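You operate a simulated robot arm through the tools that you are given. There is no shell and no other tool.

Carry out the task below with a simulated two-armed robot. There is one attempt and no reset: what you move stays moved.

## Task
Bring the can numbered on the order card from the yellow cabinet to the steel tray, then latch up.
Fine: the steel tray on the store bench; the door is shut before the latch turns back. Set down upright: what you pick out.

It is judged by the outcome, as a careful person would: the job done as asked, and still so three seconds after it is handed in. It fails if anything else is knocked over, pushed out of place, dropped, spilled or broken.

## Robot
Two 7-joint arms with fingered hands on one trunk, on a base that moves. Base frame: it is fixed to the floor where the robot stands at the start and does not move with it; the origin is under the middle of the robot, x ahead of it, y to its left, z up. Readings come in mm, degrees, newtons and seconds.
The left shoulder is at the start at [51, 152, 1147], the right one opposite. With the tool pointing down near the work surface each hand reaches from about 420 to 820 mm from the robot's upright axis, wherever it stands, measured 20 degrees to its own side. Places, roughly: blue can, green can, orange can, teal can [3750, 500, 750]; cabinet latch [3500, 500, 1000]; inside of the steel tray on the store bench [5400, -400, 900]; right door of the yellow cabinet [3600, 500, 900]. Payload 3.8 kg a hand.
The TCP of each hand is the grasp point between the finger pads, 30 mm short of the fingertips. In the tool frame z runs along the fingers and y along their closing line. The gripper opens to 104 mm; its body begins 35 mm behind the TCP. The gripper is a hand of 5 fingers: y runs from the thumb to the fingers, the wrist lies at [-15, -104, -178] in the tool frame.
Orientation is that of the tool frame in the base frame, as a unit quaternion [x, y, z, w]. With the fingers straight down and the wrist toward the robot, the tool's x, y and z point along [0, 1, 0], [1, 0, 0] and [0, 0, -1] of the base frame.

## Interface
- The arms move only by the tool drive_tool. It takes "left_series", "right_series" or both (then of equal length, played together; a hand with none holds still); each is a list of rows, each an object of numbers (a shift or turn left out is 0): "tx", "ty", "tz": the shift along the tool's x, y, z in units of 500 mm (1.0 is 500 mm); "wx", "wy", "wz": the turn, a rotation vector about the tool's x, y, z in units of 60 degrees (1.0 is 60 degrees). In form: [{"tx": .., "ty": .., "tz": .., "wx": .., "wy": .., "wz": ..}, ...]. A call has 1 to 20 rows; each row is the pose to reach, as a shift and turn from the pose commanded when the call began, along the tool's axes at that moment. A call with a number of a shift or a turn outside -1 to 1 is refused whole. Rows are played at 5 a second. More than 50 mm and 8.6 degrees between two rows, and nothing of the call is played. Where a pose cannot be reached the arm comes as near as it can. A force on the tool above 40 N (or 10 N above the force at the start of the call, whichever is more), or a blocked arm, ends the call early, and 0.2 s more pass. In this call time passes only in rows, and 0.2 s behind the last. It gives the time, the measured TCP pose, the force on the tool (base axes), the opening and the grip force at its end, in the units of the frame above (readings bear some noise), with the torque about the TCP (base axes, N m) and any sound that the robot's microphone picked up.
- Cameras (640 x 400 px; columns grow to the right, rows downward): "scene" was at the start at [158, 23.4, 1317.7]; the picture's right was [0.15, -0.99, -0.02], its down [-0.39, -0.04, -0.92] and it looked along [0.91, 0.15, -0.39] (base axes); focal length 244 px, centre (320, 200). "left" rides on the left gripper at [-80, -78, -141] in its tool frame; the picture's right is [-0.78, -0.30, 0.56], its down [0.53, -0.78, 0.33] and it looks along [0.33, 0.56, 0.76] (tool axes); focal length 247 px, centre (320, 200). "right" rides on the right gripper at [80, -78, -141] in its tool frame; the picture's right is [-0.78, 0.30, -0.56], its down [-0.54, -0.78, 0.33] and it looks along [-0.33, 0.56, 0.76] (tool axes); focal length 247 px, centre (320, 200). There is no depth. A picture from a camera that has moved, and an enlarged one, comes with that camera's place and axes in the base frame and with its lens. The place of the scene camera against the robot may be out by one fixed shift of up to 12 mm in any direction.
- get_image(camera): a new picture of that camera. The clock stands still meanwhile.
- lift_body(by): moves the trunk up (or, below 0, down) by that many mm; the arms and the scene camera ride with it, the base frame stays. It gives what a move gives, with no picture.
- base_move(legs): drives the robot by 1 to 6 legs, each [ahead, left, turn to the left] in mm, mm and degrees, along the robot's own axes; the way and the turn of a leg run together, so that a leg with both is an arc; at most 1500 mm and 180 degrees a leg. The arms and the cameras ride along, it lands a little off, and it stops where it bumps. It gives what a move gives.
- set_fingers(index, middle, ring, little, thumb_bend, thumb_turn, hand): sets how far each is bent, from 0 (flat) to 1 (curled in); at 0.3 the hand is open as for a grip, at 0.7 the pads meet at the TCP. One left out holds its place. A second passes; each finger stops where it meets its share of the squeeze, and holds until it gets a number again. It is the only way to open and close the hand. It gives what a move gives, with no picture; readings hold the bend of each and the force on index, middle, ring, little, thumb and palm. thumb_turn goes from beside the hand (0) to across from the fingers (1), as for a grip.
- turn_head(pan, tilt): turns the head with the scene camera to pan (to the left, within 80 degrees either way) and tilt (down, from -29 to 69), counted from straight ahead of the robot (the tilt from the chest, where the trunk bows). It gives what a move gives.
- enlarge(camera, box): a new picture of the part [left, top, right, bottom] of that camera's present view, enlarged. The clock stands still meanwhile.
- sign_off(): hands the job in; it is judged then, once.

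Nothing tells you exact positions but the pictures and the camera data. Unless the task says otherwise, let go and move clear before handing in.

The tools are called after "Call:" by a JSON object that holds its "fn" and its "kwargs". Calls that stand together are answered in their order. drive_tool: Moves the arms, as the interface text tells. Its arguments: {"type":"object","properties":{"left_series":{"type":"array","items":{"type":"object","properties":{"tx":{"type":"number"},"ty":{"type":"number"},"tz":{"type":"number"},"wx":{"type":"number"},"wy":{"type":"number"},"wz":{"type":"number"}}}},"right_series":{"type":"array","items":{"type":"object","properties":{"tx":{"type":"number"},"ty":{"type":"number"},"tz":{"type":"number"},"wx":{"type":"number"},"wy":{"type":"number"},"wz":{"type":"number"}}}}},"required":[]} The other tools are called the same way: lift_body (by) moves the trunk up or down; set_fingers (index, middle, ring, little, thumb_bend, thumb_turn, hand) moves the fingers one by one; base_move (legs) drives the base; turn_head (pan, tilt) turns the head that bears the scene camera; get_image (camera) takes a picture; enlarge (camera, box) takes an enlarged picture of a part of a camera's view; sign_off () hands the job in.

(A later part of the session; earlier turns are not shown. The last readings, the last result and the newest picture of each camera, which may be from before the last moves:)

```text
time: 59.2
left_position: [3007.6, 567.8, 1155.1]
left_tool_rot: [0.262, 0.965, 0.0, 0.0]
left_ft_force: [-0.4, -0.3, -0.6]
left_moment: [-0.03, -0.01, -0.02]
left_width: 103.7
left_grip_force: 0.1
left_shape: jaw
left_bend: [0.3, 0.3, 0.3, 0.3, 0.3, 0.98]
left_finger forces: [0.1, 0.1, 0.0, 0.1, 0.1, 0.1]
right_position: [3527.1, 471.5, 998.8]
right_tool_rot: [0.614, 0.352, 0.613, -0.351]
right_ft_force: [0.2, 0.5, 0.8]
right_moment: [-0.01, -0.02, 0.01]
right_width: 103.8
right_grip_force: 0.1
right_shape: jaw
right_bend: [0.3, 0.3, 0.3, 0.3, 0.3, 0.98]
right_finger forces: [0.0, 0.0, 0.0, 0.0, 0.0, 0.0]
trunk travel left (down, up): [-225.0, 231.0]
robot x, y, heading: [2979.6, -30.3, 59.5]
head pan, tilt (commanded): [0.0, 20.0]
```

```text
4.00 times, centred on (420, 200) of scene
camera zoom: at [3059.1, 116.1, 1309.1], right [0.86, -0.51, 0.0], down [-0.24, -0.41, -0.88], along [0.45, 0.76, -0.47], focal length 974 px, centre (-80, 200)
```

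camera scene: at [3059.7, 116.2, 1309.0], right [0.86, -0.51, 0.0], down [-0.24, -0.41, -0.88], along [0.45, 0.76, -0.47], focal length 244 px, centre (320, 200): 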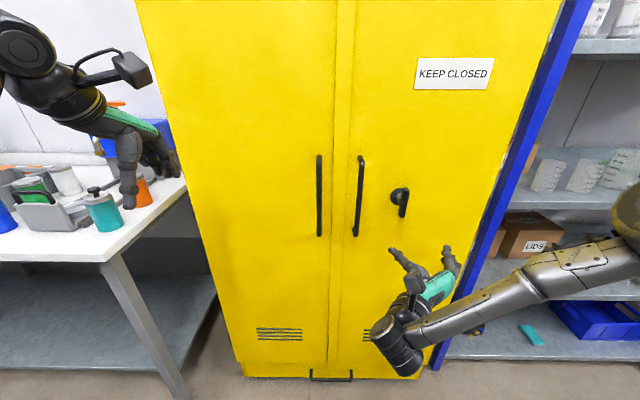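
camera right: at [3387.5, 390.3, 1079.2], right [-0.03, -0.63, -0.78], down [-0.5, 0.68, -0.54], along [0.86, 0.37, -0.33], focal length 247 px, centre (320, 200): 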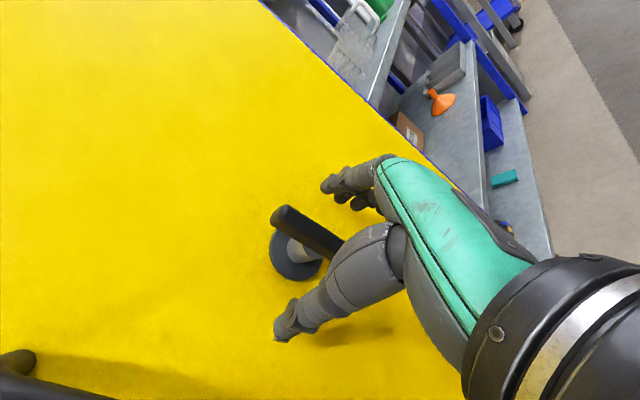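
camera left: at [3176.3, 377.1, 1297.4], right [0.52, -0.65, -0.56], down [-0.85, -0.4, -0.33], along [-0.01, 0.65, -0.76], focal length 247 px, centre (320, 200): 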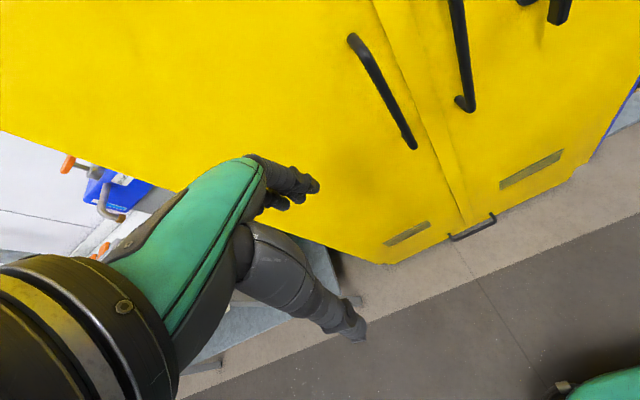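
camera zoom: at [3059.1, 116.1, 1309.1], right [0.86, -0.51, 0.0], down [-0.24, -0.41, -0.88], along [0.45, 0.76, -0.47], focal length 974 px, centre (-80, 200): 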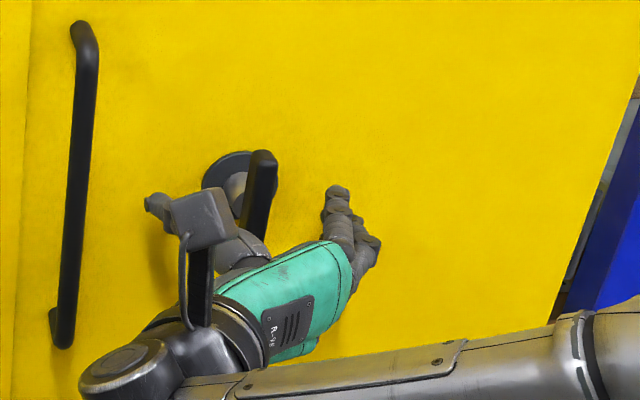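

The bar sits right at the TCP between thumb and fingers with no contact force yet. Now closing the right hand on it.

Call:
{"fn": "set_fingers", "kwargs": {"hand": "right", "index": 0.68, "middle": 0.68, "ring": 0.68, "little": 0.68, "thumb_bend": 0.68}}

Call:
{"fn": "get_image", "kwargs": {"camera": "right"}}

Call:
{"fn": "enlarge", "kwargs": {"camera": "scene", "box": [340, 150, 500, 250]}}

```text
time: 60.2
left_position: [3008.8, 566.9, 1156.8]
left_tool_rot: [0.263, 0.965, 0.0, 0.0]
left_ft_force: [0.9, -0.1, 0.3]
left_moment: [-0.01, -0.01, 0.0]
left_width: 103.8
left_grip_force: 0.0
left_shape: jaw
left_bend: [0.3, 0.3, 0.3, 0.3, 0.3, 0.98]
left_finger forces: [0.0, 0.1, 0.1, 0.0, 0.0, 0.1]
right_position: [3527.9, 469.8, 1000.9]
right_tool_rot: [0.614, 0.351, 0.614, -0.35]
right_ft_force: [3.6, -0.4, 0.3]
right_moment: [-0.03, -0.08, -0.05]
right_width: 9.9
right_grip_force: 3.3
right_shape: fingers
right_bend: [0.66, 0.67, 0.66, 0.68, 0.67, 0.97]
right_finger forces: [1.6, 1.5, 1.8, 0.6, 1.1, 0.0]
trunk travel left (down, up): [-225.0, 231.0]
robot x, y, heading: [2979.9, -32.2, 59.6]
head pan, tilt (commanded): [0.0, 20.0]
```

```text
taken
camera right: at [3388.4, 389.2, 1079.3], right [-0.03, -0.63, -0.78], down [-0.5, 0.68, -0.53], along [0.87, 0.37, -0.33], focal length 247 px, centre (320, 200)
```

right: 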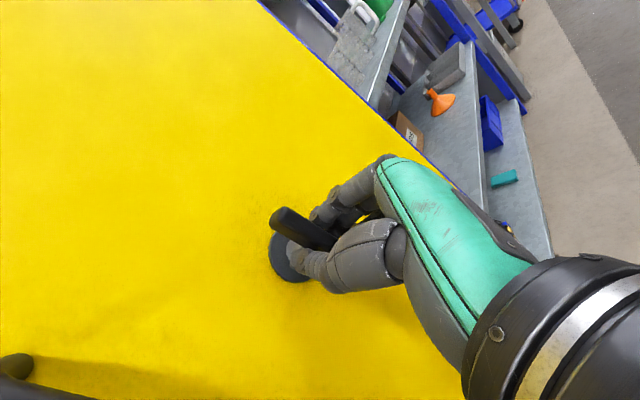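

```text
4.00 times, centred on (420, 200) of scene
camera zoom: at [3059.8, 115.2, 1309.2], right [0.86, -0.51, 0.0], down [-0.24, -0.41, -0.88], along [0.45, 0.76, -0.47], focal length 974 px, centre (-80, 200)
```

zoom: 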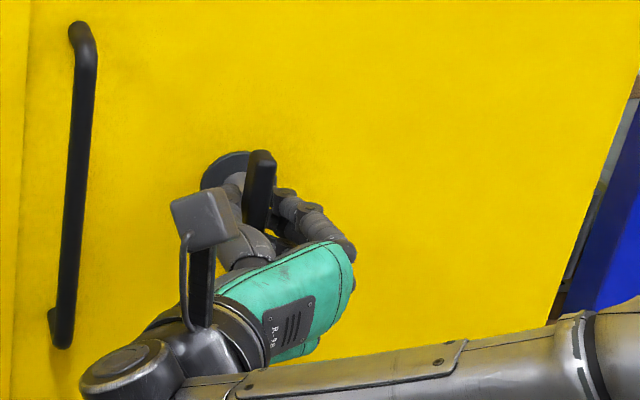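

The fingers touch the bar on both sides; I'll squeeze a bit firmer, then try a small turn.

Call:
{"fn": "set_fingers", "kwargs": {"hand": "right", "index": 0.8, "middle": 0.8, "ring": 0.8, "little": 0.8, "thumb_bend": 0.8}}

Call:
{"fn": "drive_tool", "kwargs": {"right_series": [{"wz": -0.06}, {"wz": -0.12}, {"wz": -0.18}]}}

Call:
{"fn": "get_image", "kwargs": {"camera": "right"}}

```text
time: 61.2
left_position: [3011.6, 566.8, 1156.1]
left_tool_rot: [0.263, 0.965, -0.001, -0.002]
left_ft_force: [0.2, 0.5, 0.5]
left_moment: [0.02, -0.01, 0.0]
left_width: 103.8
left_grip_force: 0.0
left_shape: jaw
left_bend: [0.3, 0.3, 0.3, 0.3, 0.3, 0.98]
left_finger forces: [0.0, 0.1, 0.1, 0.0, 0.0, 0.1]
right_position: [3531.1, 470.1, 999.4]
right_tool_rot: [0.615, 0.349, 0.614, -0.35]
right_ft_force: [20.6, -1.4, 1.8]
right_moment: [-0.33, -0.86, -0.11]
right_width: 4.5
right_grip_force: 27.3
right_shape: fingers
right_bend: [0.73, 0.71, 0.72, 0.72, 0.69, 0.97]
right_finger forces: [8.3, 8.7, 10.1, 12.4, 14.5, 0.1]
trunk travel left (down, up): [-225.0, 231.0]
robot x, y, heading: [2978.0, -25.3, 59.4]
head pan, tilt (commanded): [0.0, 20.0]
```

```text
time: 62.0
left_position: [3009.8, 566.9, 1155.4]
left_tool_rot: [0.262, 0.965, 0.0, -0.001]
left_ft_force: [-0.4, 0.5, -0.1]
left_moment: [-0.01, -0.01, 0.01]
left_width: 103.9
left_grip_force: 0.1
left_shape: jaw
left_bend: [0.3, 0.3, 0.3, 0.3, 0.3, 0.98]
left_finger forces: [0.0, 0.0, 0.0, 0.0, 0.0, 0.0]
right_position: [3528.7, 471.4, 998.3]
right_tool_rot: [0.579, 0.407, 0.643, -0.292]
right_ft_force: [19.8, 3.8, 1.7]
right_moment: [0.02, -0.4, -0.16]
right_width: 4.0
right_grip_force: 20.7
right_shape: fingers
right_bend: [0.73, 0.71, 0.72, 0.73, 0.72, 0.96]
right_finger forces: [9.6, 7.6, 6.5, 4.8, 12.1, 0.0]
trunk travel left (down, up): [-225.0, 231.0]
robot x, y, heading: [2979.2, -28.0, 59.4]
head pan, tilt (commanded): [0.0, 20.0]
```

```text
taken
camera right: at [3378.5, 396.8, 1062.1], right [0.09, -0.7, -0.71], down [-0.41, 0.62, -0.67], along [0.91, 0.35, -0.23], focal length 247 px, centre (320, 200)
```

right: 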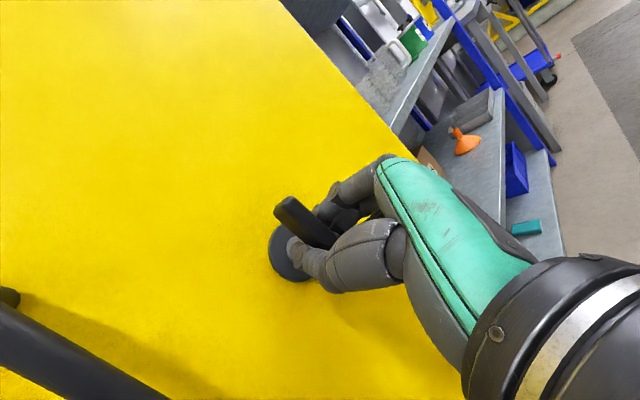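

The bar seems to follow the hand turning (top towards the left). I'll check in the scene view and continue.

Call:
{"fn": "enlarge", "kwargs": {"camera": "scene", "box": [340, 150, 500, 250]}}

Call:
{"fn": "drive_tool", "kwargs": {"right_series": [{"wz": -0.08}, {"wz": -0.16}, {"wz": -0.24}, {"wz": -0.32}]}}

Call:
{"fn": "enlarge", "kwargs": {"camera": "scene", "box": [340, 150, 500, 250]}}

Call:
{"fn": "get_image", "kwargs": {"camera": "right"}}

```text
4.00 times, centred on (420, 200) of scene
camera zoom: at [3062.5, 116.2, 1308.8], right [0.86, -0.51, 0.0], down [-0.24, -0.41, -0.88], along [0.45, 0.76, -0.47], focal length 974 px, centre (-80, 200)
```

zoom: 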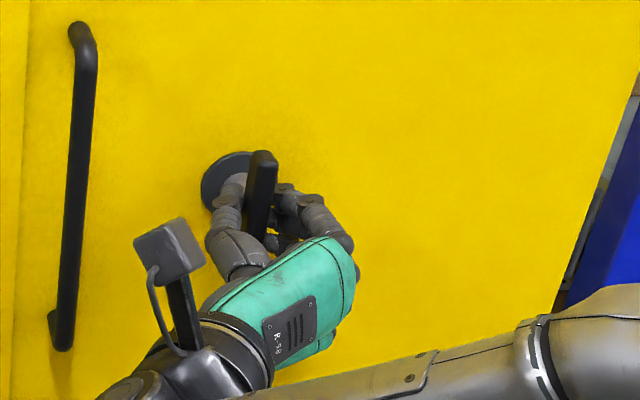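

```text
time: 62.9
left_position: [3014.7, 567.6, 1155.6]
left_tool_rot: [0.264, 0.964, -0.001, -0.001]
left_ft_force: [-0.2, 0.3, -0.4]
left_moment: [-0.02, -0.01, 0.02]
left_width: 103.5
left_grip_force: 0.0
left_shape: jaw
left_bend: [0.3, 0.3, 0.3, 0.3, 0.3, 0.98]
left_finger forces: [0.0, 0.0, 0.0, 0.0, 0.0, 0.0]
right_position: [3529.0, 473.5, 997.4]
right_tool_rot: [0.537, 0.474, 0.672, -0.188]
right_ft_force: [24.8, 1.2, -8.4]
right_moment: [-0.05, 0.07, -0.18]
right_width: 1.6
right_grip_force: 21.3
right_shape: fingers
right_bend: [0.73, 0.72, 0.73, 0.74, 0.74, 0.96]
right_finger forces: [16.4, 9.3, 5.8, 0.9, 9.2, 0.1]
right hand out of reach, approached as far as the arm can: row 3, 4
trunk travel left (down, up): [-225.0, 231.0]
robot x, y, heading: [2975.4, -30.6, 59.3]
head pan, tilt (commanded): [0.0, 20.0]
stopped in row 4 (right hand): the force on the tool passed its limit at 46 N (the readings are from after the stop); the commanded pose is now the measured one
```

```text
4.00 times, centred on (420, 200) of scene
camera zoom: at [3064.0, 116.1, 1308.7], right [0.86, -0.51, 0.0], down [-0.24, -0.41, -0.88], along [0.45, 0.76, -0.47], focal length 974 px, centre (-80, 200)
```

zoom: 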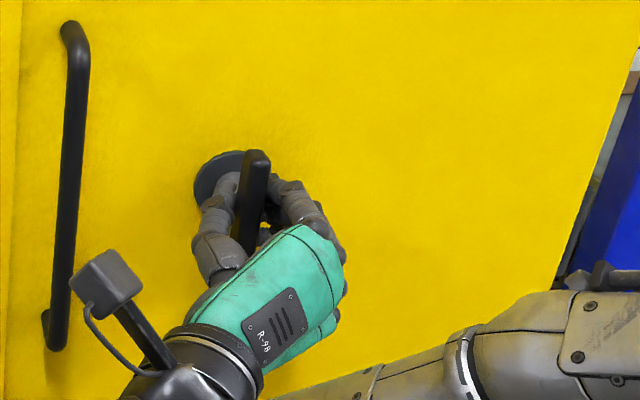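

```text
taken
camera right: at [3363.4, 415.2, 1039.9], right [0.2, -0.81, -0.55], down [-0.22, 0.51, -0.83], along [0.95, 0.29, -0.08], focal length 247 px, centre (320, 200)
```

right: 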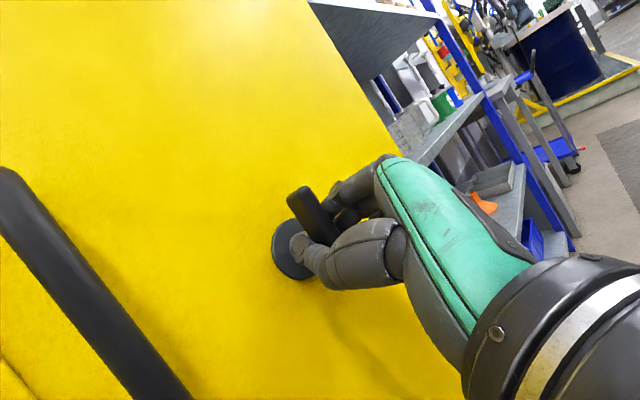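

The bar stayed upright while the hand slid round it, so it likely does not turn that way (and the wrist neared its limit). I'll turn back and try clockwise.

Call:
{"fn": "drive_tool", "kwargs": {"right_series": [{"wz": 0.1}, {"wz": 0.2}, {"wz": 0.3}, {"wz": 0.4}]}}

Call:
{"fn": "drive_tool", "kwargs": {"right_series": [{"wz": 0.08}, {"wz": 0.16}, {"wz": 0.24}]}}

Call:
{"fn": "enlarge", "kwargs": {"camera": "scene", "box": [340, 150, 500, 250]}}

Call:
{"fn": "get_image", "kwargs": {"camera": "right"}}

```text
time: 63.9
left_position: [3016.0, 565.7, 1156.7]
left_tool_rot: [0.265, 0.964, 0.0, -0.002]
left_ft_force: [0.7, 0.3, 0.2]
left_moment: [-0.01, -0.02, -0.01]
left_width: 103.5
left_grip_force: 0.1
left_shape: jaw
left_bend: [0.3, 0.3, 0.3, 0.3, 0.3, 0.98]
left_finger forces: [0.0, 0.1, 0.0, 0.0, 0.1, 0.0]
right_position: [3530.0, 473.8, 1000.9]
right_tool_rot: [0.622, 0.352, 0.619, -0.326]
right_ft_force: [32.6, -9.3, -1.2]
right_moment: [-1.18, -0.86, -0.27]
right_width: 2.0
right_grip_force: 33.8
right_shape: fingers
right_bend: [0.73, 0.71, 0.72, 0.73, 0.72, 0.98]
right_finger forces: [11.5, 10.7, 11.8, 19.3, 13.4, 0.0]
trunk travel left (down, up): [-225.0, 231.0]
robot x, y, heading: [2978.0, -28.2, 59.3]
head pan, tilt (commanded): [0.0, 20.0]
```

```text
time: 64.7
left_position: [3016.2, 563.3, 1156.4]
left_tool_rot: [0.265, 0.964, 0.0, -0.002]
left_ft_force: [0.1, -1.2, -0.1]
left_moment: [0.03, 0.02, -0.04]
left_width: 103.5
left_grip_force: 0.0
left_shape: jaw
left_bend: [0.3, 0.3, 0.3, 0.3, 0.3, 0.98]
left_finger forces: [0.0, 0.0, 0.0, 0.0, 0.0, 0.0]
right_position: [3531.6, 473.6, 1002.1]
right_tool_rot: [0.661, 0.269, 0.575, -0.399]
right_ft_force: [35.4, -11.2, -0.4]
right_moment: [-1.3, -1.37, -0.23]
right_width: 3.2
right_grip_force: 40.6
right_shape: fingers
right_bend: [0.73, 0.71, 0.62, 0.72, 0.7, 0.99]
right_finger forces: [9.0, 12.7, 14.9, 28.2, 16.9, 0.0]
trunk travel left (down, up): [-225.0, 231.0]
robot x, y, heading: [2983.0, -28.7, 59.6]
head pan, tilt (commanded): [0.0, 20.0]
```

```text
4.00 times, centred on (420, 200) of scene
camera zoom: at [3066.6, 112.7, 1308.9], right [0.86, -0.51, -0.01], down [-0.25, -0.4, -0.88], along [0.45, 0.76, -0.47], focal length 974 px, centre (-80, 200)
```

zoom: 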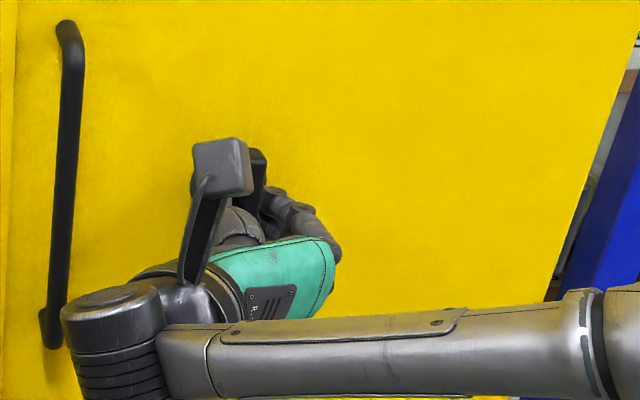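

```text
taken
camera right: at [3404.7, 388.6, 1098.8], right [-0.21, -0.54, -0.81], down [-0.56, 0.75, -0.36], along [0.8, 0.38, -0.46], focal length 247 px, centre (320, 200)
```

right: 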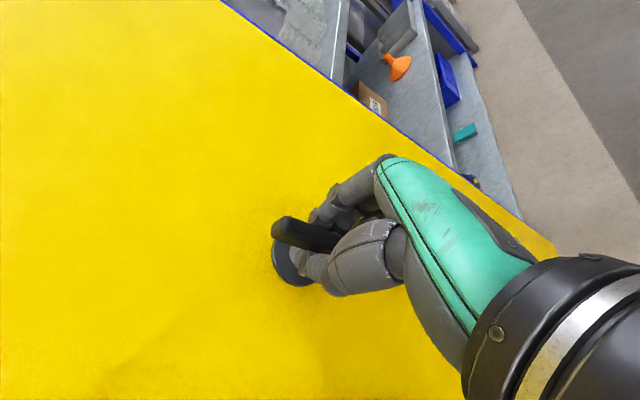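

Call:
{"fn": "enlarge", "kwargs": {"camera": "right", "box": [240, 180, 400, 280]}}

Call:
{"fn": "enlarge", "kwargs": {"camera": "scene", "box": [375, 170, 455, 220]}}

```text
4.00 times, centred on (320, 230) of right
camera zoom: at [3404.7, 388.6, 1098.8], right [-0.21, -0.54, -0.81], down [-0.56, 0.75, -0.36], along [0.8, 0.38, -0.46], focal length 988 px, centre (320, 80)
```

zoom: 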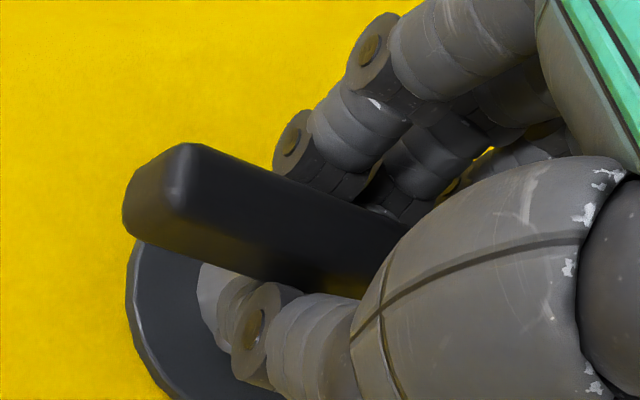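

```text
8.00 times, centred on (415, 195) of scene
camera zoom: at [3066.6, 112.7, 1308.9], right [0.86, -0.51, -0.01], down [-0.25, -0.4, -0.88], along [0.45, 0.76, -0.47], focal length 1949 px, centre (-440, 240)
```

zoom: 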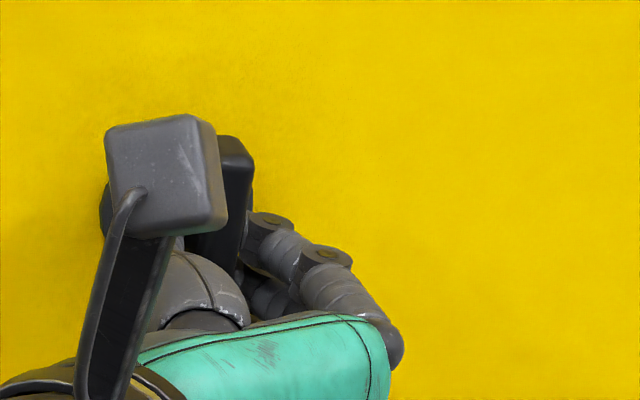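

The bar resisted about 1.8 N·m clockwise, while counter-clockwise hasn't really been loaded yet. I'll release, back off and instead push the lower end to the right with a closed fist.

Call:
{"fn": "set_fingers", "kwargs": {"hand": "right", "index": 0.3, "middle": 0.3, "ring": 0.3, "little": 0.3, "thumb_bend": 0.3}}

Call:
{"fn": "drive_tool", "kwargs": {"right_series": [{"tz": -0.08}, {"tz": -0.16}, {"tz": -0.24, "wz": -0.1}, {"tz": -0.26, "wz": -0.215}]}}

Call:
{"fn": "set_fingers", "kwargs": {"hand": "right", "index": 1.0, "middle": 1.0, "ring": 1.0, "little": 1.0, "thumb_bend": 0.6}}

Call:
{"fn": "get_image", "kwargs": {"camera": "right"}}

Call:
{"fn": "get_image", "kwargs": {"camera": "scene"}}

```text
time: 65.7
left_position: [3009.8, 566.5, 1156.0]
left_tool_rot: [0.263, 0.965, 0.0, 0.001]
left_ft_force: [-0.1, -1.0, 0.7]
left_moment: [-0.01, -0.01, -0.01]
left_width: 103.9
left_grip_force: 0.1
left_shape: jaw
left_bend: [0.3, 0.3, 0.3, 0.3, 0.3, 0.98]
left_finger forces: [0.1, 0.0, 0.0, 0.1, 0.0, 0.0]
right_position: [3519.4, 477.2, 1002.5]
right_tool_rot: [0.659, 0.275, 0.572, -0.404]
right_ft_force: [0.5, 0.4, 0.2]
right_moment: [0.01, 0.01, 0.03]
right_width: 102.7
right_grip_force: 0.0
right_shape: fingers
right_bend: [0.3, 0.3, 0.3, 0.3, 0.3, 0.98]
right_finger forces: [0.1, 0.0, 0.0, 0.0, 0.1, 0.0]
trunk travel left (down, up): [-225.0, 231.0]
robot x, y, heading: [2980.2, -27.4, 59.4]
head pan, tilt (commanded): [0.0, 20.0]
```

```text
time: 66.7
left_position: [3008.6, 567.4, 1156.0]
left_tool_rot: [0.263, 0.965, 0.0, 0.0]
left_ft_force: [-0.2, -0.3, 0.0]
left_moment: [-0.03, -0.02, 0.02]
left_width: 104.0
left_grip_force: 0.0
left_shape: jaw
left_bend: [0.3, 0.3, 0.3, 0.3, 0.3, 0.98]
left_finger forces: [0.0, 0.1, 0.0, 0.0, 0.1, 0.0]
right_position: [3448.5, 365.1, 1004.4]
right_tool_rot: [0.624, 0.348, 0.615, -0.335]
right_ft_force: [-0.4, -0.5, 0.3]
right_moment: [-0.02, 0.02, 0.0]
right_width: 102.7
right_grip_force: 0.1
right_shape: fingers
right_bend: [0.3, 0.3, 0.3, 0.3, 0.3, 0.98]
right_finger forces: [0.0, 0.0, 0.0, 0.1, 0.0, 0.1]
trunk travel left (down, up): [-225.0, 231.0]
robot x, y, heading: [2982.0, -33.2, 59.5]
head pan, tilt (commanded): [0.0, 20.0]
```

```text
time: 67.7
left_position: [3009.2, 565.9, 1156.1]
left_tool_rot: [0.264, 0.965, 0.0, 0.0]
left_ft_force: [-0.5, 0.0, 0.3]
left_moment: [0.0, 0.0, 0.01]
left_width: 103.8
left_grip_force: 0.1
left_shape: jaw
left_bend: [0.3, 0.3, 0.3, 0.3, 0.3, 0.98]
left_finger forces: [0.0, 0.0, 0.0, 0.1, 0.1, 0.1]
right_position: [3448.0, 364.7, 1003.7]
right_tool_rot: [0.624, 0.347, 0.614, -0.336]
right_ft_force: [0.7, -0.5, 0.1]
right_moment: [0.0, -0.02, 0.03]
right_width: 50.8
right_grip_force: 0.0
right_shape: fingers
right_bend: [1.0, 1.0, 1.0, 1.0, 0.6, 0.98]
right_finger forces: [0.1, 0.0, 0.0, 0.0, 0.0, 0.1]
trunk travel left (down, up): [-225.0, 231.0]
robot x, y, heading: [2976.0, -30.5, 59.6]
head pan, tilt (commanded): [0.0, 20.0]
```

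```text
taken
camera right: at [3306.2, 290.6, 1086.1], right [-0.05, -0.65, -0.76], down [-0.48, 0.68, -0.55], along [0.87, 0.34, -0.35], focal length 247 px, centre (320, 200)
```

right: 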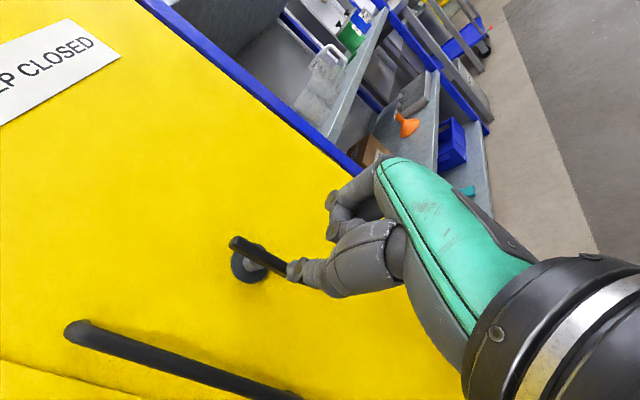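

```text
taken
camera scene: at [3059.5, 114.8, 1309.2], right [0.86, -0.51, 0.0], down [-0.24, -0.41, -0.88], along [0.45, 0.76, -0.47], focal length 244 px, centre (320, 200)
```

scene: 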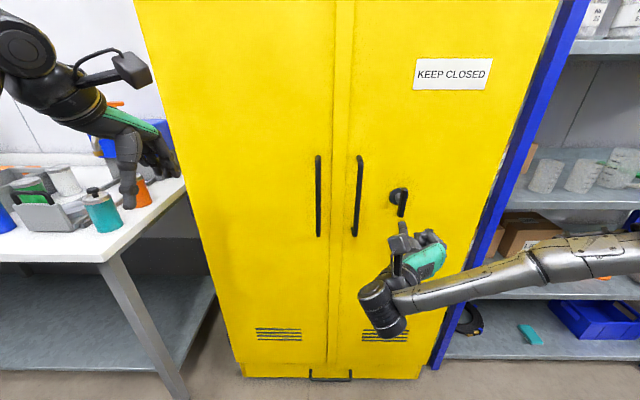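

The bar is unmoved and the fist's thumb still juts out in front. I'll curl the thumb in fully so the backs of the curled fingers can do the pushing.

Call:
{"fn": "set_fingers", "kwargs": {"hand": "right", "thumb_bend": 1.0}}

Call:
{"fn": "get_image", "kwargs": {"camera": "right"}}

Call:
{"fn": "enlarge", "kwargs": {"camera": "scene", "box": [340, 170, 500, 270]}}

```text
time: 68.7
left_position: [3009.6, 566.4, 1156.4]
left_tool_rot: [0.264, 0.965, 0.0, 0.0]
left_ft_force: [-0.2, -0.2, 0.2]
left_moment: [0.0, -0.04, -0.06]
left_width: 103.7
left_grip_force: 0.1
left_shape: jaw
left_bend: [0.3, 0.3, 0.3, 0.3, 0.3, 0.98]
left_finger forces: [0.0, 0.0, 0.1, 0.0, 0.1, 0.0]
right_position: [3447.7, 366.3, 1005.4]
right_tool_rot: [0.624, 0.347, 0.615, -0.335]
right_ft_force: [-0.1, 0.8, 0.1]
right_moment: [0.03, -0.02, 0.0]
right_width: 32.5
right_grip_force: 0.0
right_shape: fingers
right_bend: [1.0, 1.0, 1.0, 1.0, 0.92, 0.97]
right_finger forces: [0.0, 0.1, 0.0, 0.0, 0.1, 0.1]
trunk travel left (down, up): [-225.0, 231.0]
robot x, y, heading: [2978.3, -31.1, 59.1]
head pan, tilt (commanded): [0.0, 20.0]
```

```text
taken
camera right: at [3306.3, 290.6, 1086.2], right [-0.05, -0.65, -0.76], down [-0.48, 0.68, -0.55], along [0.87, 0.34, -0.35], focal length 247 px, centre (320, 200)
```

right: 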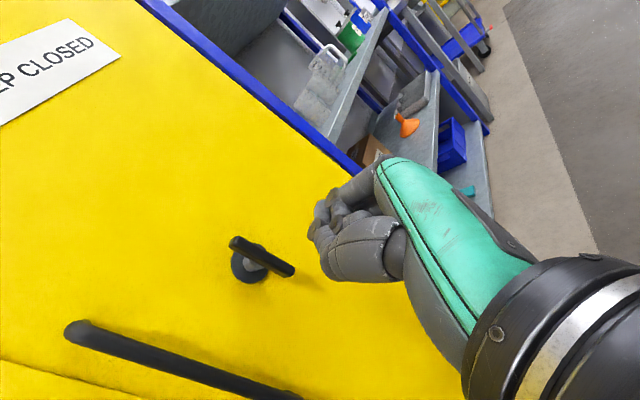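

```text
4.00 times, centred on (420, 220) of scene
camera zoom: at [3059.5, 114.8, 1309.2], right [0.86, -0.51, 0.0], down [-0.24, -0.41, -0.88], along [0.45, 0.76, -0.47], focal length 974 px, centre (-80, 120)
```

zoom: 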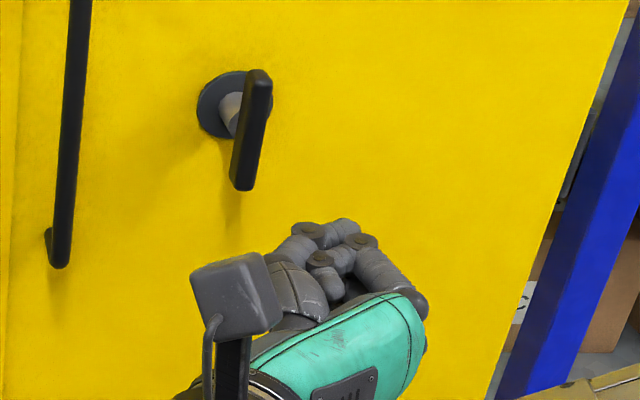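

The fist is compact now. I'll place it left of and below the bar's lower end, then push right.

Call:
{"fn": "drive_tool", "kwargs": {"right_series": [{"tx": -0.06, "ty": -0.05}, {"tx": -0.126, "ty": -0.1}, {"tx": -0.126, "ty": -0.1, "tz": 0.08}, {"tx": -0.126, "ty": -0.1, "tz": 0.16}]}}

Call:
{"fn": "enlarge", "kwargs": {"camera": "scene", "box": [340, 170, 500, 270]}}

Call:
{"fn": "get_image", "kwargs": {"camera": "right"}}

```text
time: 69.7
left_position: [3010.0, 566.3, 1155.2]
left_tool_rot: [0.264, 0.965, -0.001, 0.0]
left_ft_force: [-0.1, 0.4, -1.5]
left_moment: [-0.02, 0.02, 0.06]
left_width: 103.8
left_grip_force: 0.0
left_shape: jaw
left_bend: [0.3, 0.3, 0.3, 0.3, 0.3, 0.98]
left_finger forces: [0.0, 0.0, 0.1, 0.0, 0.1, 0.0]
right_position: [3452.4, 459.6, 940.3]
right_tool_rot: [0.624, 0.348, 0.613, -0.336]
right_ft_force: [-0.1, 0.3, -0.1]
right_moment: [0.03, -0.02, -0.02]
right_width: 32.3
right_grip_force: 0.0
right_shape: fingers
right_bend: [1.0, 1.0, 1.0, 1.0, 0.92, 0.97]
right_finger forces: [0.0, 0.0, 0.0, 0.1, 0.1, 0.0]
trunk travel left (down, up): [-225.0, 231.0]
robot x, y, heading: [2982.1, -30.0, 59.3]
head pan, tilt (commanded): [0.0, 20.0]
```

```text
4.00 times, centred on (420, 220) of scene
camera zoom: at [3059.6, 115.8, 1309.0], right [0.86, -0.51, 0.0], down [-0.24, -0.41, -0.88], along [0.45, 0.76, -0.47], focal length 974 px, centre (-80, 120)
```

zoom: 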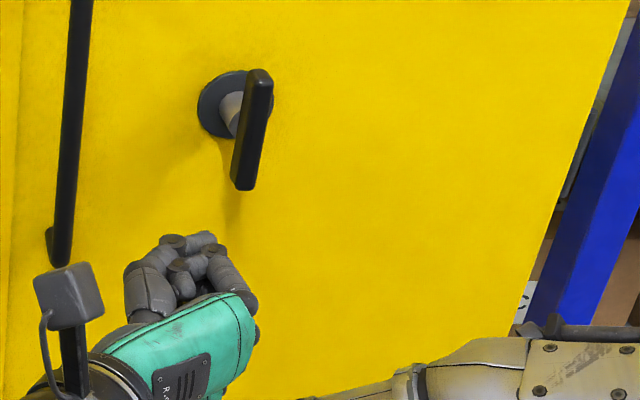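

```text
taken
camera right: at [3311.0, 384.1, 1021.1], right [-0.05, -0.65, -0.76], down [-0.48, 0.68, -0.55], along [0.87, 0.34, -0.35], focal length 247 px, centre (320, 200)
```

right: 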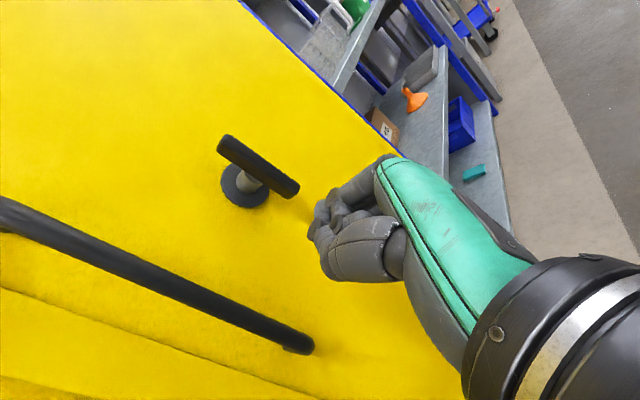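

The fist needs to be about 20 mm higher so its top finger catches the bar's lower end. Moving in, then pushing right step by step.

Call:
{"fn": "drive_tool", "kwargs": {"right_series": [{"tx": 0.02, "ty": -0.005, "tz": 0.06}, {"tx": 0.036, "ty": -0.008, "tz": 0.114}]}}

Call:
{"fn": "get_image", "kwargs": {"camera": "right"}}

Call:
{"fn": "enlarge", "kwargs": {"camera": "scene", "box": [340, 170, 500, 270]}}

```text
time: 70.3
left_position: [3009.6, 567.5, 1155.7]
left_tool_rot: [0.264, 0.965, 0.0, 0.0]
left_ft_force: [0.3, -0.2, 0.0]
left_moment: [0.02, 0.01, -0.01]
left_width: 103.4
left_grip_force: 0.0
left_shape: jaw
left_bend: [0.3, 0.3, 0.3, 0.3, 0.3, 0.98]
left_finger forces: [0.1, 0.0, 0.0, 0.0, 0.1, 0.0]
right_position: [3478.9, 508.5, 955.4]
right_tool_rot: [0.624, 0.347, 0.614, -0.335]
right_ft_force: [-0.6, 0.7, 0.3]
right_moment: [-0.01, 0.0, -0.01]
right_width: 32.4
right_grip_force: 0.0
right_shape: fingers
right_bend: [1.0, 1.0, 1.0, 1.0, 0.92, 0.97]
right_finger forces: [0.1, 0.1, 0.0, 0.1, 0.0, 0.1]
trunk travel left (down, up): [-225.0, 231.0]
robot x, y, heading: [2980.2, -30.7, 59.2]
head pan, tilt (commanded): [0.0, 20.0]
```

```text
taken
camera right: at [3337.2, 433.9, 1037.7], right [-0.05, -0.65, -0.76], down [-0.48, 0.68, -0.55], along [0.88, 0.34, -0.35], focal length 247 px, centre (320, 200)
```

right: 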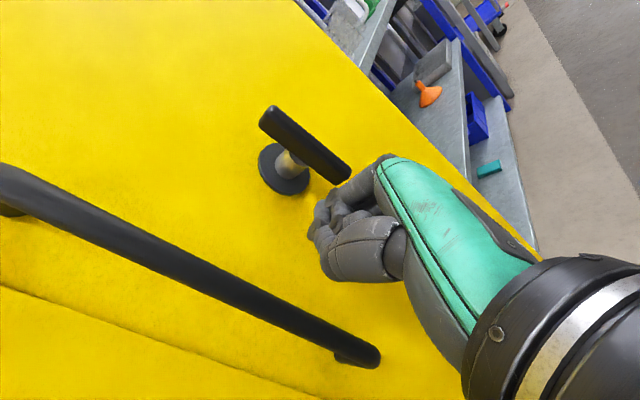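

```text
4.00 times, centred on (420, 220) of scene
camera zoom: at [3059.5, 115.5, 1309.1], right [0.86, -0.51, 0.0], down [-0.24, -0.41, -0.88], along [0.45, 0.76, -0.47], focal length 974 px, centre (-80, 120)
```

zoom: 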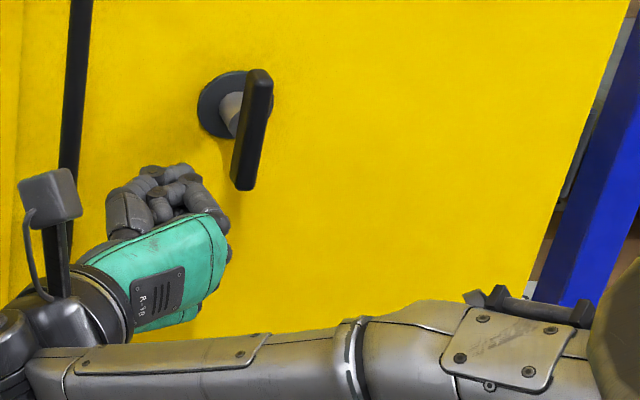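

Call:
{"fn": "drive_tool", "kwargs": {"right_series": [{"ty": 0.02}, {"ty": 0.04}, {"ty": 0.06}, {"ty": 0.08}]}}

Call:
{"fn": "enlarge", "kwargs": {"camera": "scene", "box": [340, 170, 500, 270]}}

Call:
{"fn": "enlarge", "kwargs": {"camera": "right", "box": [220, 70, 460, 220]}}

```text
time: 71.3
left_position: [3009.3, 565.7, 1155.8]
left_tool_rot: [0.263, 0.965, 0.0, 0.001]
left_ft_force: [-0.2, -0.3, 0.6]
left_moment: [0.01, -0.01, 0.01]
left_width: 103.8
left_grip_force: 0.1
left_shape: jaw
left_bend: [0.3, 0.3, 0.3, 0.3, 0.3, 0.98]
left_finger forces: [0.1, 0.0, 0.0, 0.1, 0.1, 0.0]
right_position: [3511.0, 489.7, 956.2]
right_tool_rot: [0.625, 0.348, 0.613, -0.335]
right_ft_force: [-4.1, -1.9, -2.6]
right_moment: [0.05, 0.04, -0.1]
right_width: 32.2
right_grip_force: 1.9
right_shape: fingers
right_bend: [1.0, 1.0, 1.0, 1.0, 0.92, 0.97]
right_finger forces: [3.3, 0.0, 0.0, 0.1, 1.8, 0.0]
trunk travel left (down, up): [-225.0, 231.0]
robot x, y, heading: [2979.6, -30.1, 59.5]
head pan, tilt (commanded): [0.0, 20.0]
```

```text
4.00 times, centred on (420, 220) of scene
camera zoom: at [3059.2, 114.7, 1309.2], right [0.86, -0.51, 0.0], down [-0.24, -0.41, -0.88], along [0.45, 0.76, -0.47], focal length 974 px, centre (-80, 120)
```

zoom: 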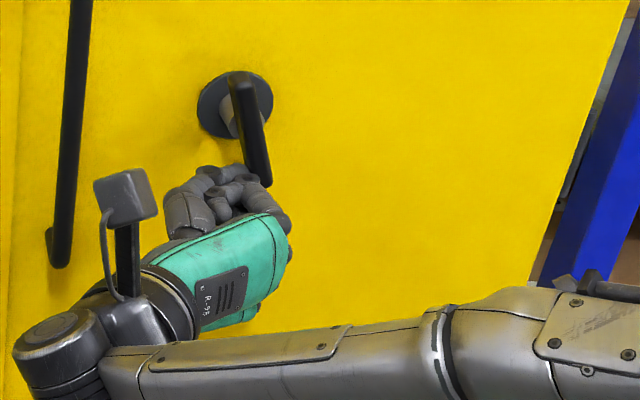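

```text
2.67 times, centred on (340, 145) of right
camera zoom: at [3369.3, 414.2, 1038.4], right [-0.05, -0.65, -0.76], down [-0.48, 0.68, -0.55], along [0.87, 0.34, -0.35], focal length 659 px, centre (267, 347)
```

zoom: 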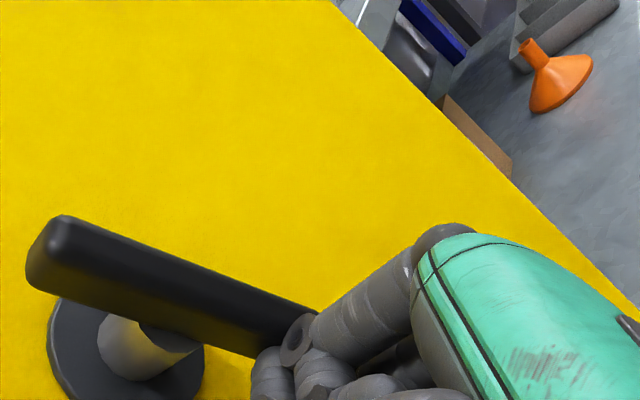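

The bar turns easily counter-clockwise (bottom to the right). I'll continue along the arc, right and up.

Call:
{"fn": "drive_tool", "kwargs": {"right_series": [{"ty": 0.02, "tx": 0.01}, {"ty": 0.036, "tx": 0.024}, {"ty": 0.044, "tx": 0.04}]}}

Call:
{"fn": "enlarge", "kwargs": {"camera": "scene", "box": [340, 170, 500, 270]}}

Call:
{"fn": "enlarge", "kwargs": {"camera": "right", "box": [220, 70, 460, 220]}}

```text
time: 72.1
left_position: [3009.3, 565.5, 1156.4]
left_tool_rot: [0.264, 0.965, 0.0, 0.0]
left_ft_force: [0.1, 0.0, 0.3]
left_moment: [0.02, 0.01, 0.0]
left_width: 103.9
left_grip_force: 0.1
left_shape: jaw
left_bend: [0.3, 0.3, 0.3, 0.3, 0.3, 0.98]
left_finger forces: [0.0, 0.0, 0.0, 0.0, 0.0, 0.0]
right_position: [3531.2, 480.3, 976.2]
right_tool_rot: [0.625, 0.347, 0.613, -0.335]
right_ft_force: [-2.2, -1.9, -6.5]
right_moment: [0.07, 0.04, -0.07]
right_width: 32.1
right_grip_force: 2.4
right_shape: fingers
right_bend: [1.0, 1.0, 1.0, 1.0, 0.92, 0.97]
right_finger forces: [1.2, 0.0, 0.1, 0.0, 4.5, 0.0]
trunk travel left (down, up): [-225.0, 231.0]
robot x, y, heading: [2980.8, -29.1, 59.4]
head pan, tilt (commanded): [0.0, 20.0]
```

```text
4.00 times, centred on (420, 220) of scene
camera zoom: at [3060.0, 115.1, 1309.1], right [0.86, -0.51, 0.0], down [-0.24, -0.41, -0.88], along [0.45, 0.76, -0.47], focal length 974 px, centre (-80, 120)
```

zoom: 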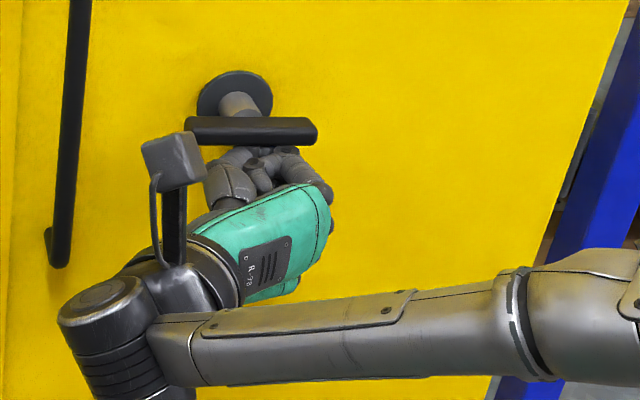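

```text
2.67 times, centred on (340, 145) of right
camera zoom: at [3390.1, 404.4, 1058.3], right [-0.05, -0.65, -0.76], down [-0.48, 0.68, -0.55], along [0.87, 0.34, -0.35], focal length 659 px, centre (267, 347)
```

zoom: 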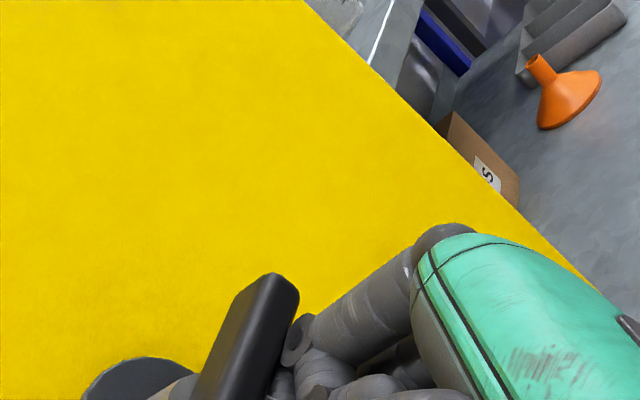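

The bar is horizontal now. I'll nudge it gently once more to make sure it's at its stop, then back off.

Call:
{"fn": "drive_tool", "kwargs": {"right_series": [{"tx": -0.01}, {"tx": -0.01, "ty": 0.03}, {"tx": 0.005, "ty": 0.04}, {"tx": 0.014, "ty": 0.04}]}}

Call:
{"fn": "enlarge", "kwargs": {"camera": "scene", "box": [340, 170, 500, 270]}}

```text
time: 73.1
left_position: [3009.5, 567.5, 1153.6]
left_tool_rot: [0.264, 0.965, -0.002, 0.0]
left_ft_force: [0.7, 0.0, -0.3]
left_moment: [-0.02, 0.0, -0.01]
left_width: 103.7
left_grip_force: 0.0
left_shape: jaw
left_bend: [0.3, 0.3, 0.3, 0.3, 0.3, 0.98]
left_finger forces: [0.1, 0.0, 0.0, 0.1, 0.0, 0.0]
right_position: [3548.1, 469.3, 976.7]
right_tool_rot: [0.626, 0.351, 0.61, -0.336]
right_ft_force: [-8.6, -0.8, -22.3]
right_moment: [0.29, 0.13, -0.16]
right_width: 33.0
right_grip_force: 3.3
right_shape: fingers
right_bend: [1.0, 1.0, 1.0, 1.0, 0.92, 0.98]
right_finger forces: [0.0, 0.0, 0.0, 0.1, 6.3, 0.1]
trunk travel left (down, up): [-225.0, 231.0]
robot x, y, heading: [2981.6, -27.9, 59.5]
head pan, tilt (commanded): [0.0, 20.0]
```

```text
4.00 times, centred on (420, 220) of scene
camera zoom: at [3060.7, 117.2, 1308.4], right [0.86, -0.51, 0.0], down [-0.24, -0.41, -0.88], along [0.45, 0.76, -0.47], focal length 974 px, centre (-80, 120)
```

zoom: 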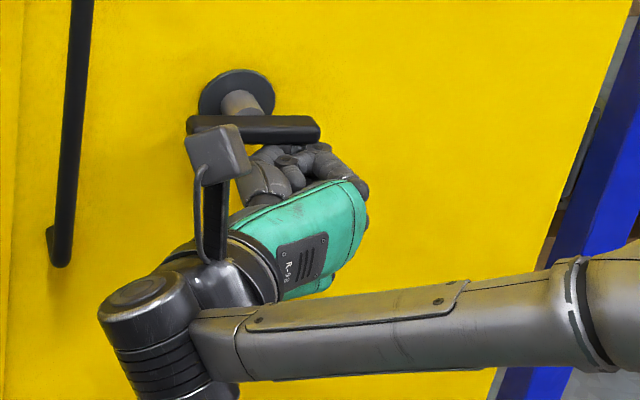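

The bar pushes back at horizontal, so it's at its stop: unlatched. Now I back off and line up on the right door's bar handle.

Call:
{"fn": "drive_tool", "kwargs": {"right_series": [{"tx": -0.03}, {"tx": -0.03, "tz": -0.08}, {"tx": -0.02, "tz": -0.16}, {"tx": 0.0, "ty": -0.08, "tz": -0.2}, {"tx": 0.03, "ty": -0.16, "tz": -0.24}, {"tx": 0.05, "ty": -0.24, "tz": -0.26}]}}

Call:
{"fn": "set_fingers", "kwargs": {"hand": "right", "index": 0.3, "middle": 0.3, "ring": 0.3, "little": 0.3, "thumb_bend": 0.3}}

Call:
{"fn": "get_image", "kwargs": {"camera": "right"}}

Call:
{"fn": "enlarge", "kwargs": {"camera": "scene", "box": [300, 130, 460, 230]}}

```text
time: 74.5
left_position: [3008.4, 566.7, 1155.8]
left_tool_rot: [0.264, 0.964, 0.001, 0.001]
left_ft_force: [-0.1, -0.4, 0.0]
left_moment: [0.01, 0.01, 0.0]
left_width: 103.7
left_grip_force: 0.0
left_shape: jaw
left_bend: [0.3, 0.3, 0.3, 0.3, 0.3, 0.98]
left_finger forces: [0.0, 0.1, 0.0, 0.0, 0.0, 0.0]
right_position: [3376.5, 422.5, 1014.0]
right_tool_rot: [0.624, 0.347, 0.614, -0.335]
right_ft_force: [-0.2, 0.2, 0.2]
right_moment: [0.0, -0.05, 0.01]
right_width: 32.3
right_grip_force: 0.0
right_shape: fingers
right_bend: [1.0, 1.0, 1.0, 1.0, 0.92, 0.97]
right_finger forces: [0.0, 0.0, 0.0, 0.1, 0.0, 0.1]
trunk travel left (down, up): [-225.0, 231.0]
robot x, y, heading: [2977.8, -29.8, 59.2]
head pan, tilt (commanded): [0.0, 20.0]
```

```text
time: 75.5
left_position: [3011.0, 566.9, 1156.8]
left_tool_rot: [0.264, 0.964, 0.0, 0.0]
left_ft_force: [0.0, 0.1, -0.6]
left_moment: [-0.01, 0.01, -0.03]
left_width: 103.8
left_grip_force: 0.0
left_shape: jaw
left_bend: [0.3, 0.3, 0.3, 0.3, 0.3, 0.98]
left_finger forces: [0.1, 0.1, 0.0, 0.0, 0.0, 0.0]
right_position: [3377.5, 422.2, 1012.8]
right_tool_rot: [0.625, 0.347, 0.614, -0.335]
right_ft_force: [0.0, 0.6, -0.7]
right_moment: [-0.02, -0.01, -0.03]
right_width: 102.9
right_grip_force: 0.0
right_shape: fingers
right_bend: [0.3, 0.3, 0.3, 0.3, 0.3, 0.97]
right_finger forces: [0.0, 0.1, 0.0, 0.0, 0.0, 0.1]
trunk travel left (down, up): [-225.0, 231.0]
robot x, y, heading: [2980.2, -31.4, 59.5]
head pan, tilt (commanded): [0.0, 20.0]
```

```text
taken
camera right: at [3235.9, 347.0, 1094.3], right [-0.05, -0.65, -0.76], down [-0.48, 0.68, -0.55], along [0.87, 0.34, -0.35], focal length 247 px, centre (320, 200)
```

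right: 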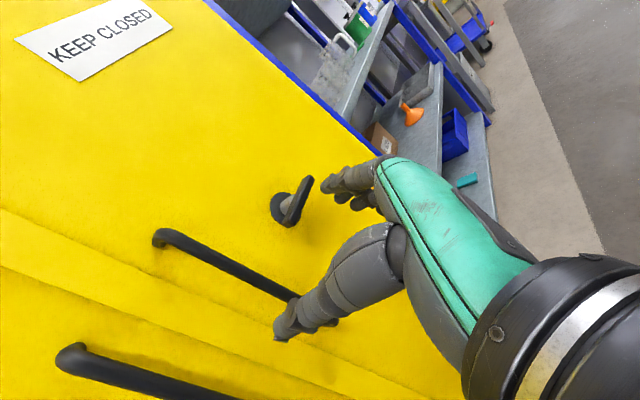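

```text
4.00 times, centred on (380, 180) of scene
camera zoom: at [3059.4, 114.8, 1309.2], right [0.86, -0.51, 0.0], down [-0.24, -0.41, -0.88], along [0.45, 0.76, -0.47], focal length 974 px, centre (80, 280)
```

zoom: 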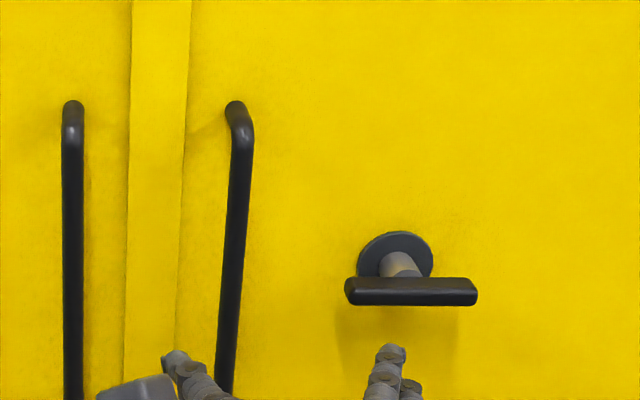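

Call:
{"fn": "drive_tool", "kwargs": {"right_series": [{"ty": -0.043, "tz": 0.06}, {"ty": -0.043, "tz": 0.14}]}}

Call:
{"fn": "get_image", "kwargs": {"camera": "right"}}

Call:
{"fn": "enlarge", "kwargs": {"camera": "scene", "box": [300, 130, 460, 230]}}

```text
time: 76.1
left_position: [3009.5, 566.5, 1156.4]
left_tool_rot: [0.264, 0.965, -0.001, 0.0]
left_ft_force: [-0.1, 0.1, -0.5]
left_moment: [0.01, 0.01, -0.01]
left_width: 103.7
left_grip_force: 0.1
left_shape: jaw
left_bend: [0.3, 0.3, 0.3, 0.3, 0.3, 0.98]
left_finger forces: [0.0, 0.0, 0.0, 0.0, 0.1, 0.1]
right_position: [3396.5, 496.3, 1010.8]
right_tool_rot: [0.624, 0.348, 0.615, -0.334]
right_ft_force: [1.4, -0.3, -0.2]
right_moment: [0.03, 0.01, -0.01]
right_width: 103.0
right_grip_force: 0.0
right_shape: fingers
right_bend: [0.3, 0.3, 0.3, 0.3, 0.3, 0.97]
right_finger forces: [0.1, 0.0, 0.0, 0.1, 0.0, 0.0]
trunk travel left (down, up): [-225.0, 231.0]
robot x, y, heading: [2981.7, -30.1, 59.2]
head pan, tilt (commanded): [0.0, 20.0]
```

```text
taken
camera right: at [3255.3, 421.0, 1091.7], right [-0.05, -0.65, -0.76], down [-0.48, 0.68, -0.55], along [0.87, 0.34, -0.35], focal length 247 px, centre (320, 200)
```

right: 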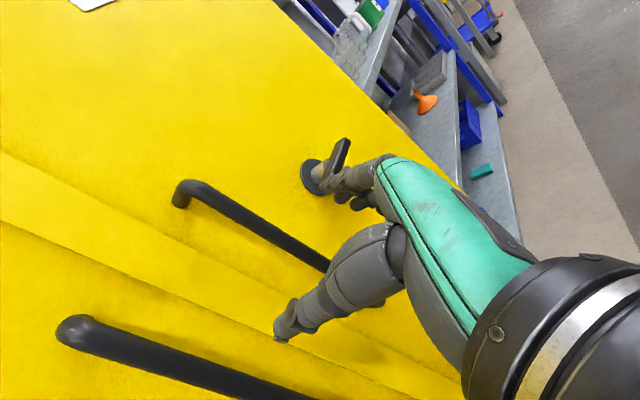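

```text
4.00 times, centred on (380, 180) of scene
camera zoom: at [3060.1, 115.5, 1309.0], right [0.86, -0.51, 0.0], down [-0.24, -0.41, -0.88], along [0.45, 0.76, -0.47], focal length 974 px, centre (80, 280)
```

zoom: 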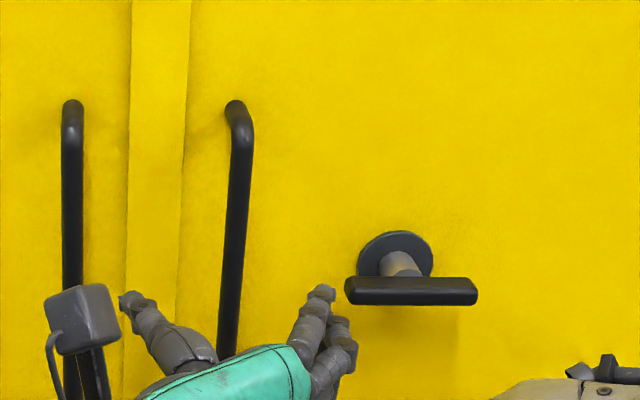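

Call:
{"fn": "drive_tool", "kwargs": {"right_series": [{"tz": 0.02}, {"tz": 0.04}]}}

Call:
{"fn": "enlarge", "kwargs": {"camera": "right", "box": [160, 140, 400, 290]}}

Call:
{"fn": "enlarge", "kwargs": {"camera": "scene", "box": [300, 130, 460, 230]}}

```text
time: 76.7
left_position: [3010.2, 566.3, 1156.9]
left_tool_rot: [0.264, 0.964, 0.0, -0.001]
left_ft_force: [0.8, 0.4, -0.5]
left_moment: [0.0, 0.0, -0.01]
left_width: 103.5
left_grip_force: 0.0
left_shape: jaw
left_bend: [0.3, 0.3, 0.3, 0.3, 0.3, 0.98]
left_finger forces: [0.1, 0.1, 0.1, 0.1, 0.0, 0.1]
right_position: [3408.6, 512.6, 1010.2]
right_tool_rot: [0.624, 0.346, 0.615, -0.336]
right_ft_force: [-0.2, 0.2, 0.2]
right_moment: [-0.01, 0.0, 0.01]
right_width: 102.8
right_grip_force: 0.0
right_shape: fingers
right_bend: [0.3, 0.3, 0.3, 0.3, 0.3, 0.97]
right_finger forces: [0.0, 0.0, 0.0, 0.0, 0.0, 0.0]
trunk travel left (down, up): [-225.0, 231.0]
robot x, y, heading: [2979.1, -31.9, 59.3]
head pan, tilt (commanded): [0.0, 20.0]
```

```text
2.67 times, centred on (280, 215) of right
camera zoom: at [3266.3, 436.4, 1092.4], right [-0.05, -0.65, -0.76], down [-0.48, 0.68, -0.55], along [0.88, 0.34, -0.35], focal length 659 px, centre (427, 160)
```

zoom: 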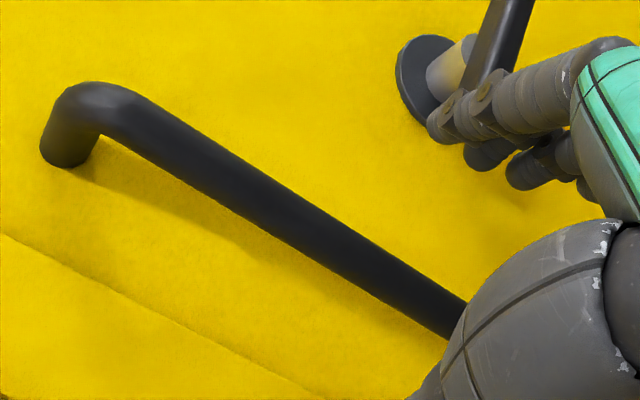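

```text
4.00 times, centred on (380, 180) of scene
camera zoom: at [3059.7, 115.1, 1309.1], right [0.86, -0.51, 0.0], down [-0.24, -0.41, -0.88], along [0.45, 0.76, -0.47], focal length 974 px, centre (80, 280)
```

zoom: 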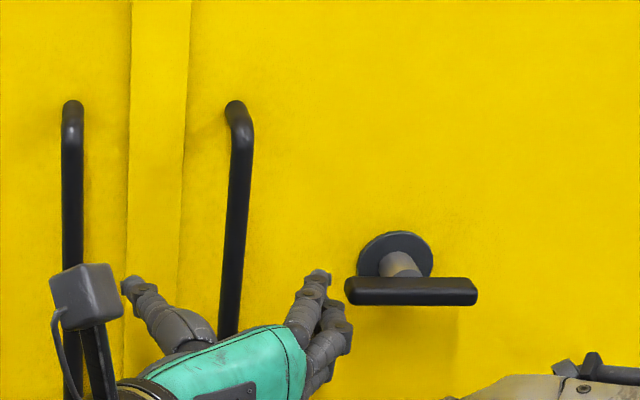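

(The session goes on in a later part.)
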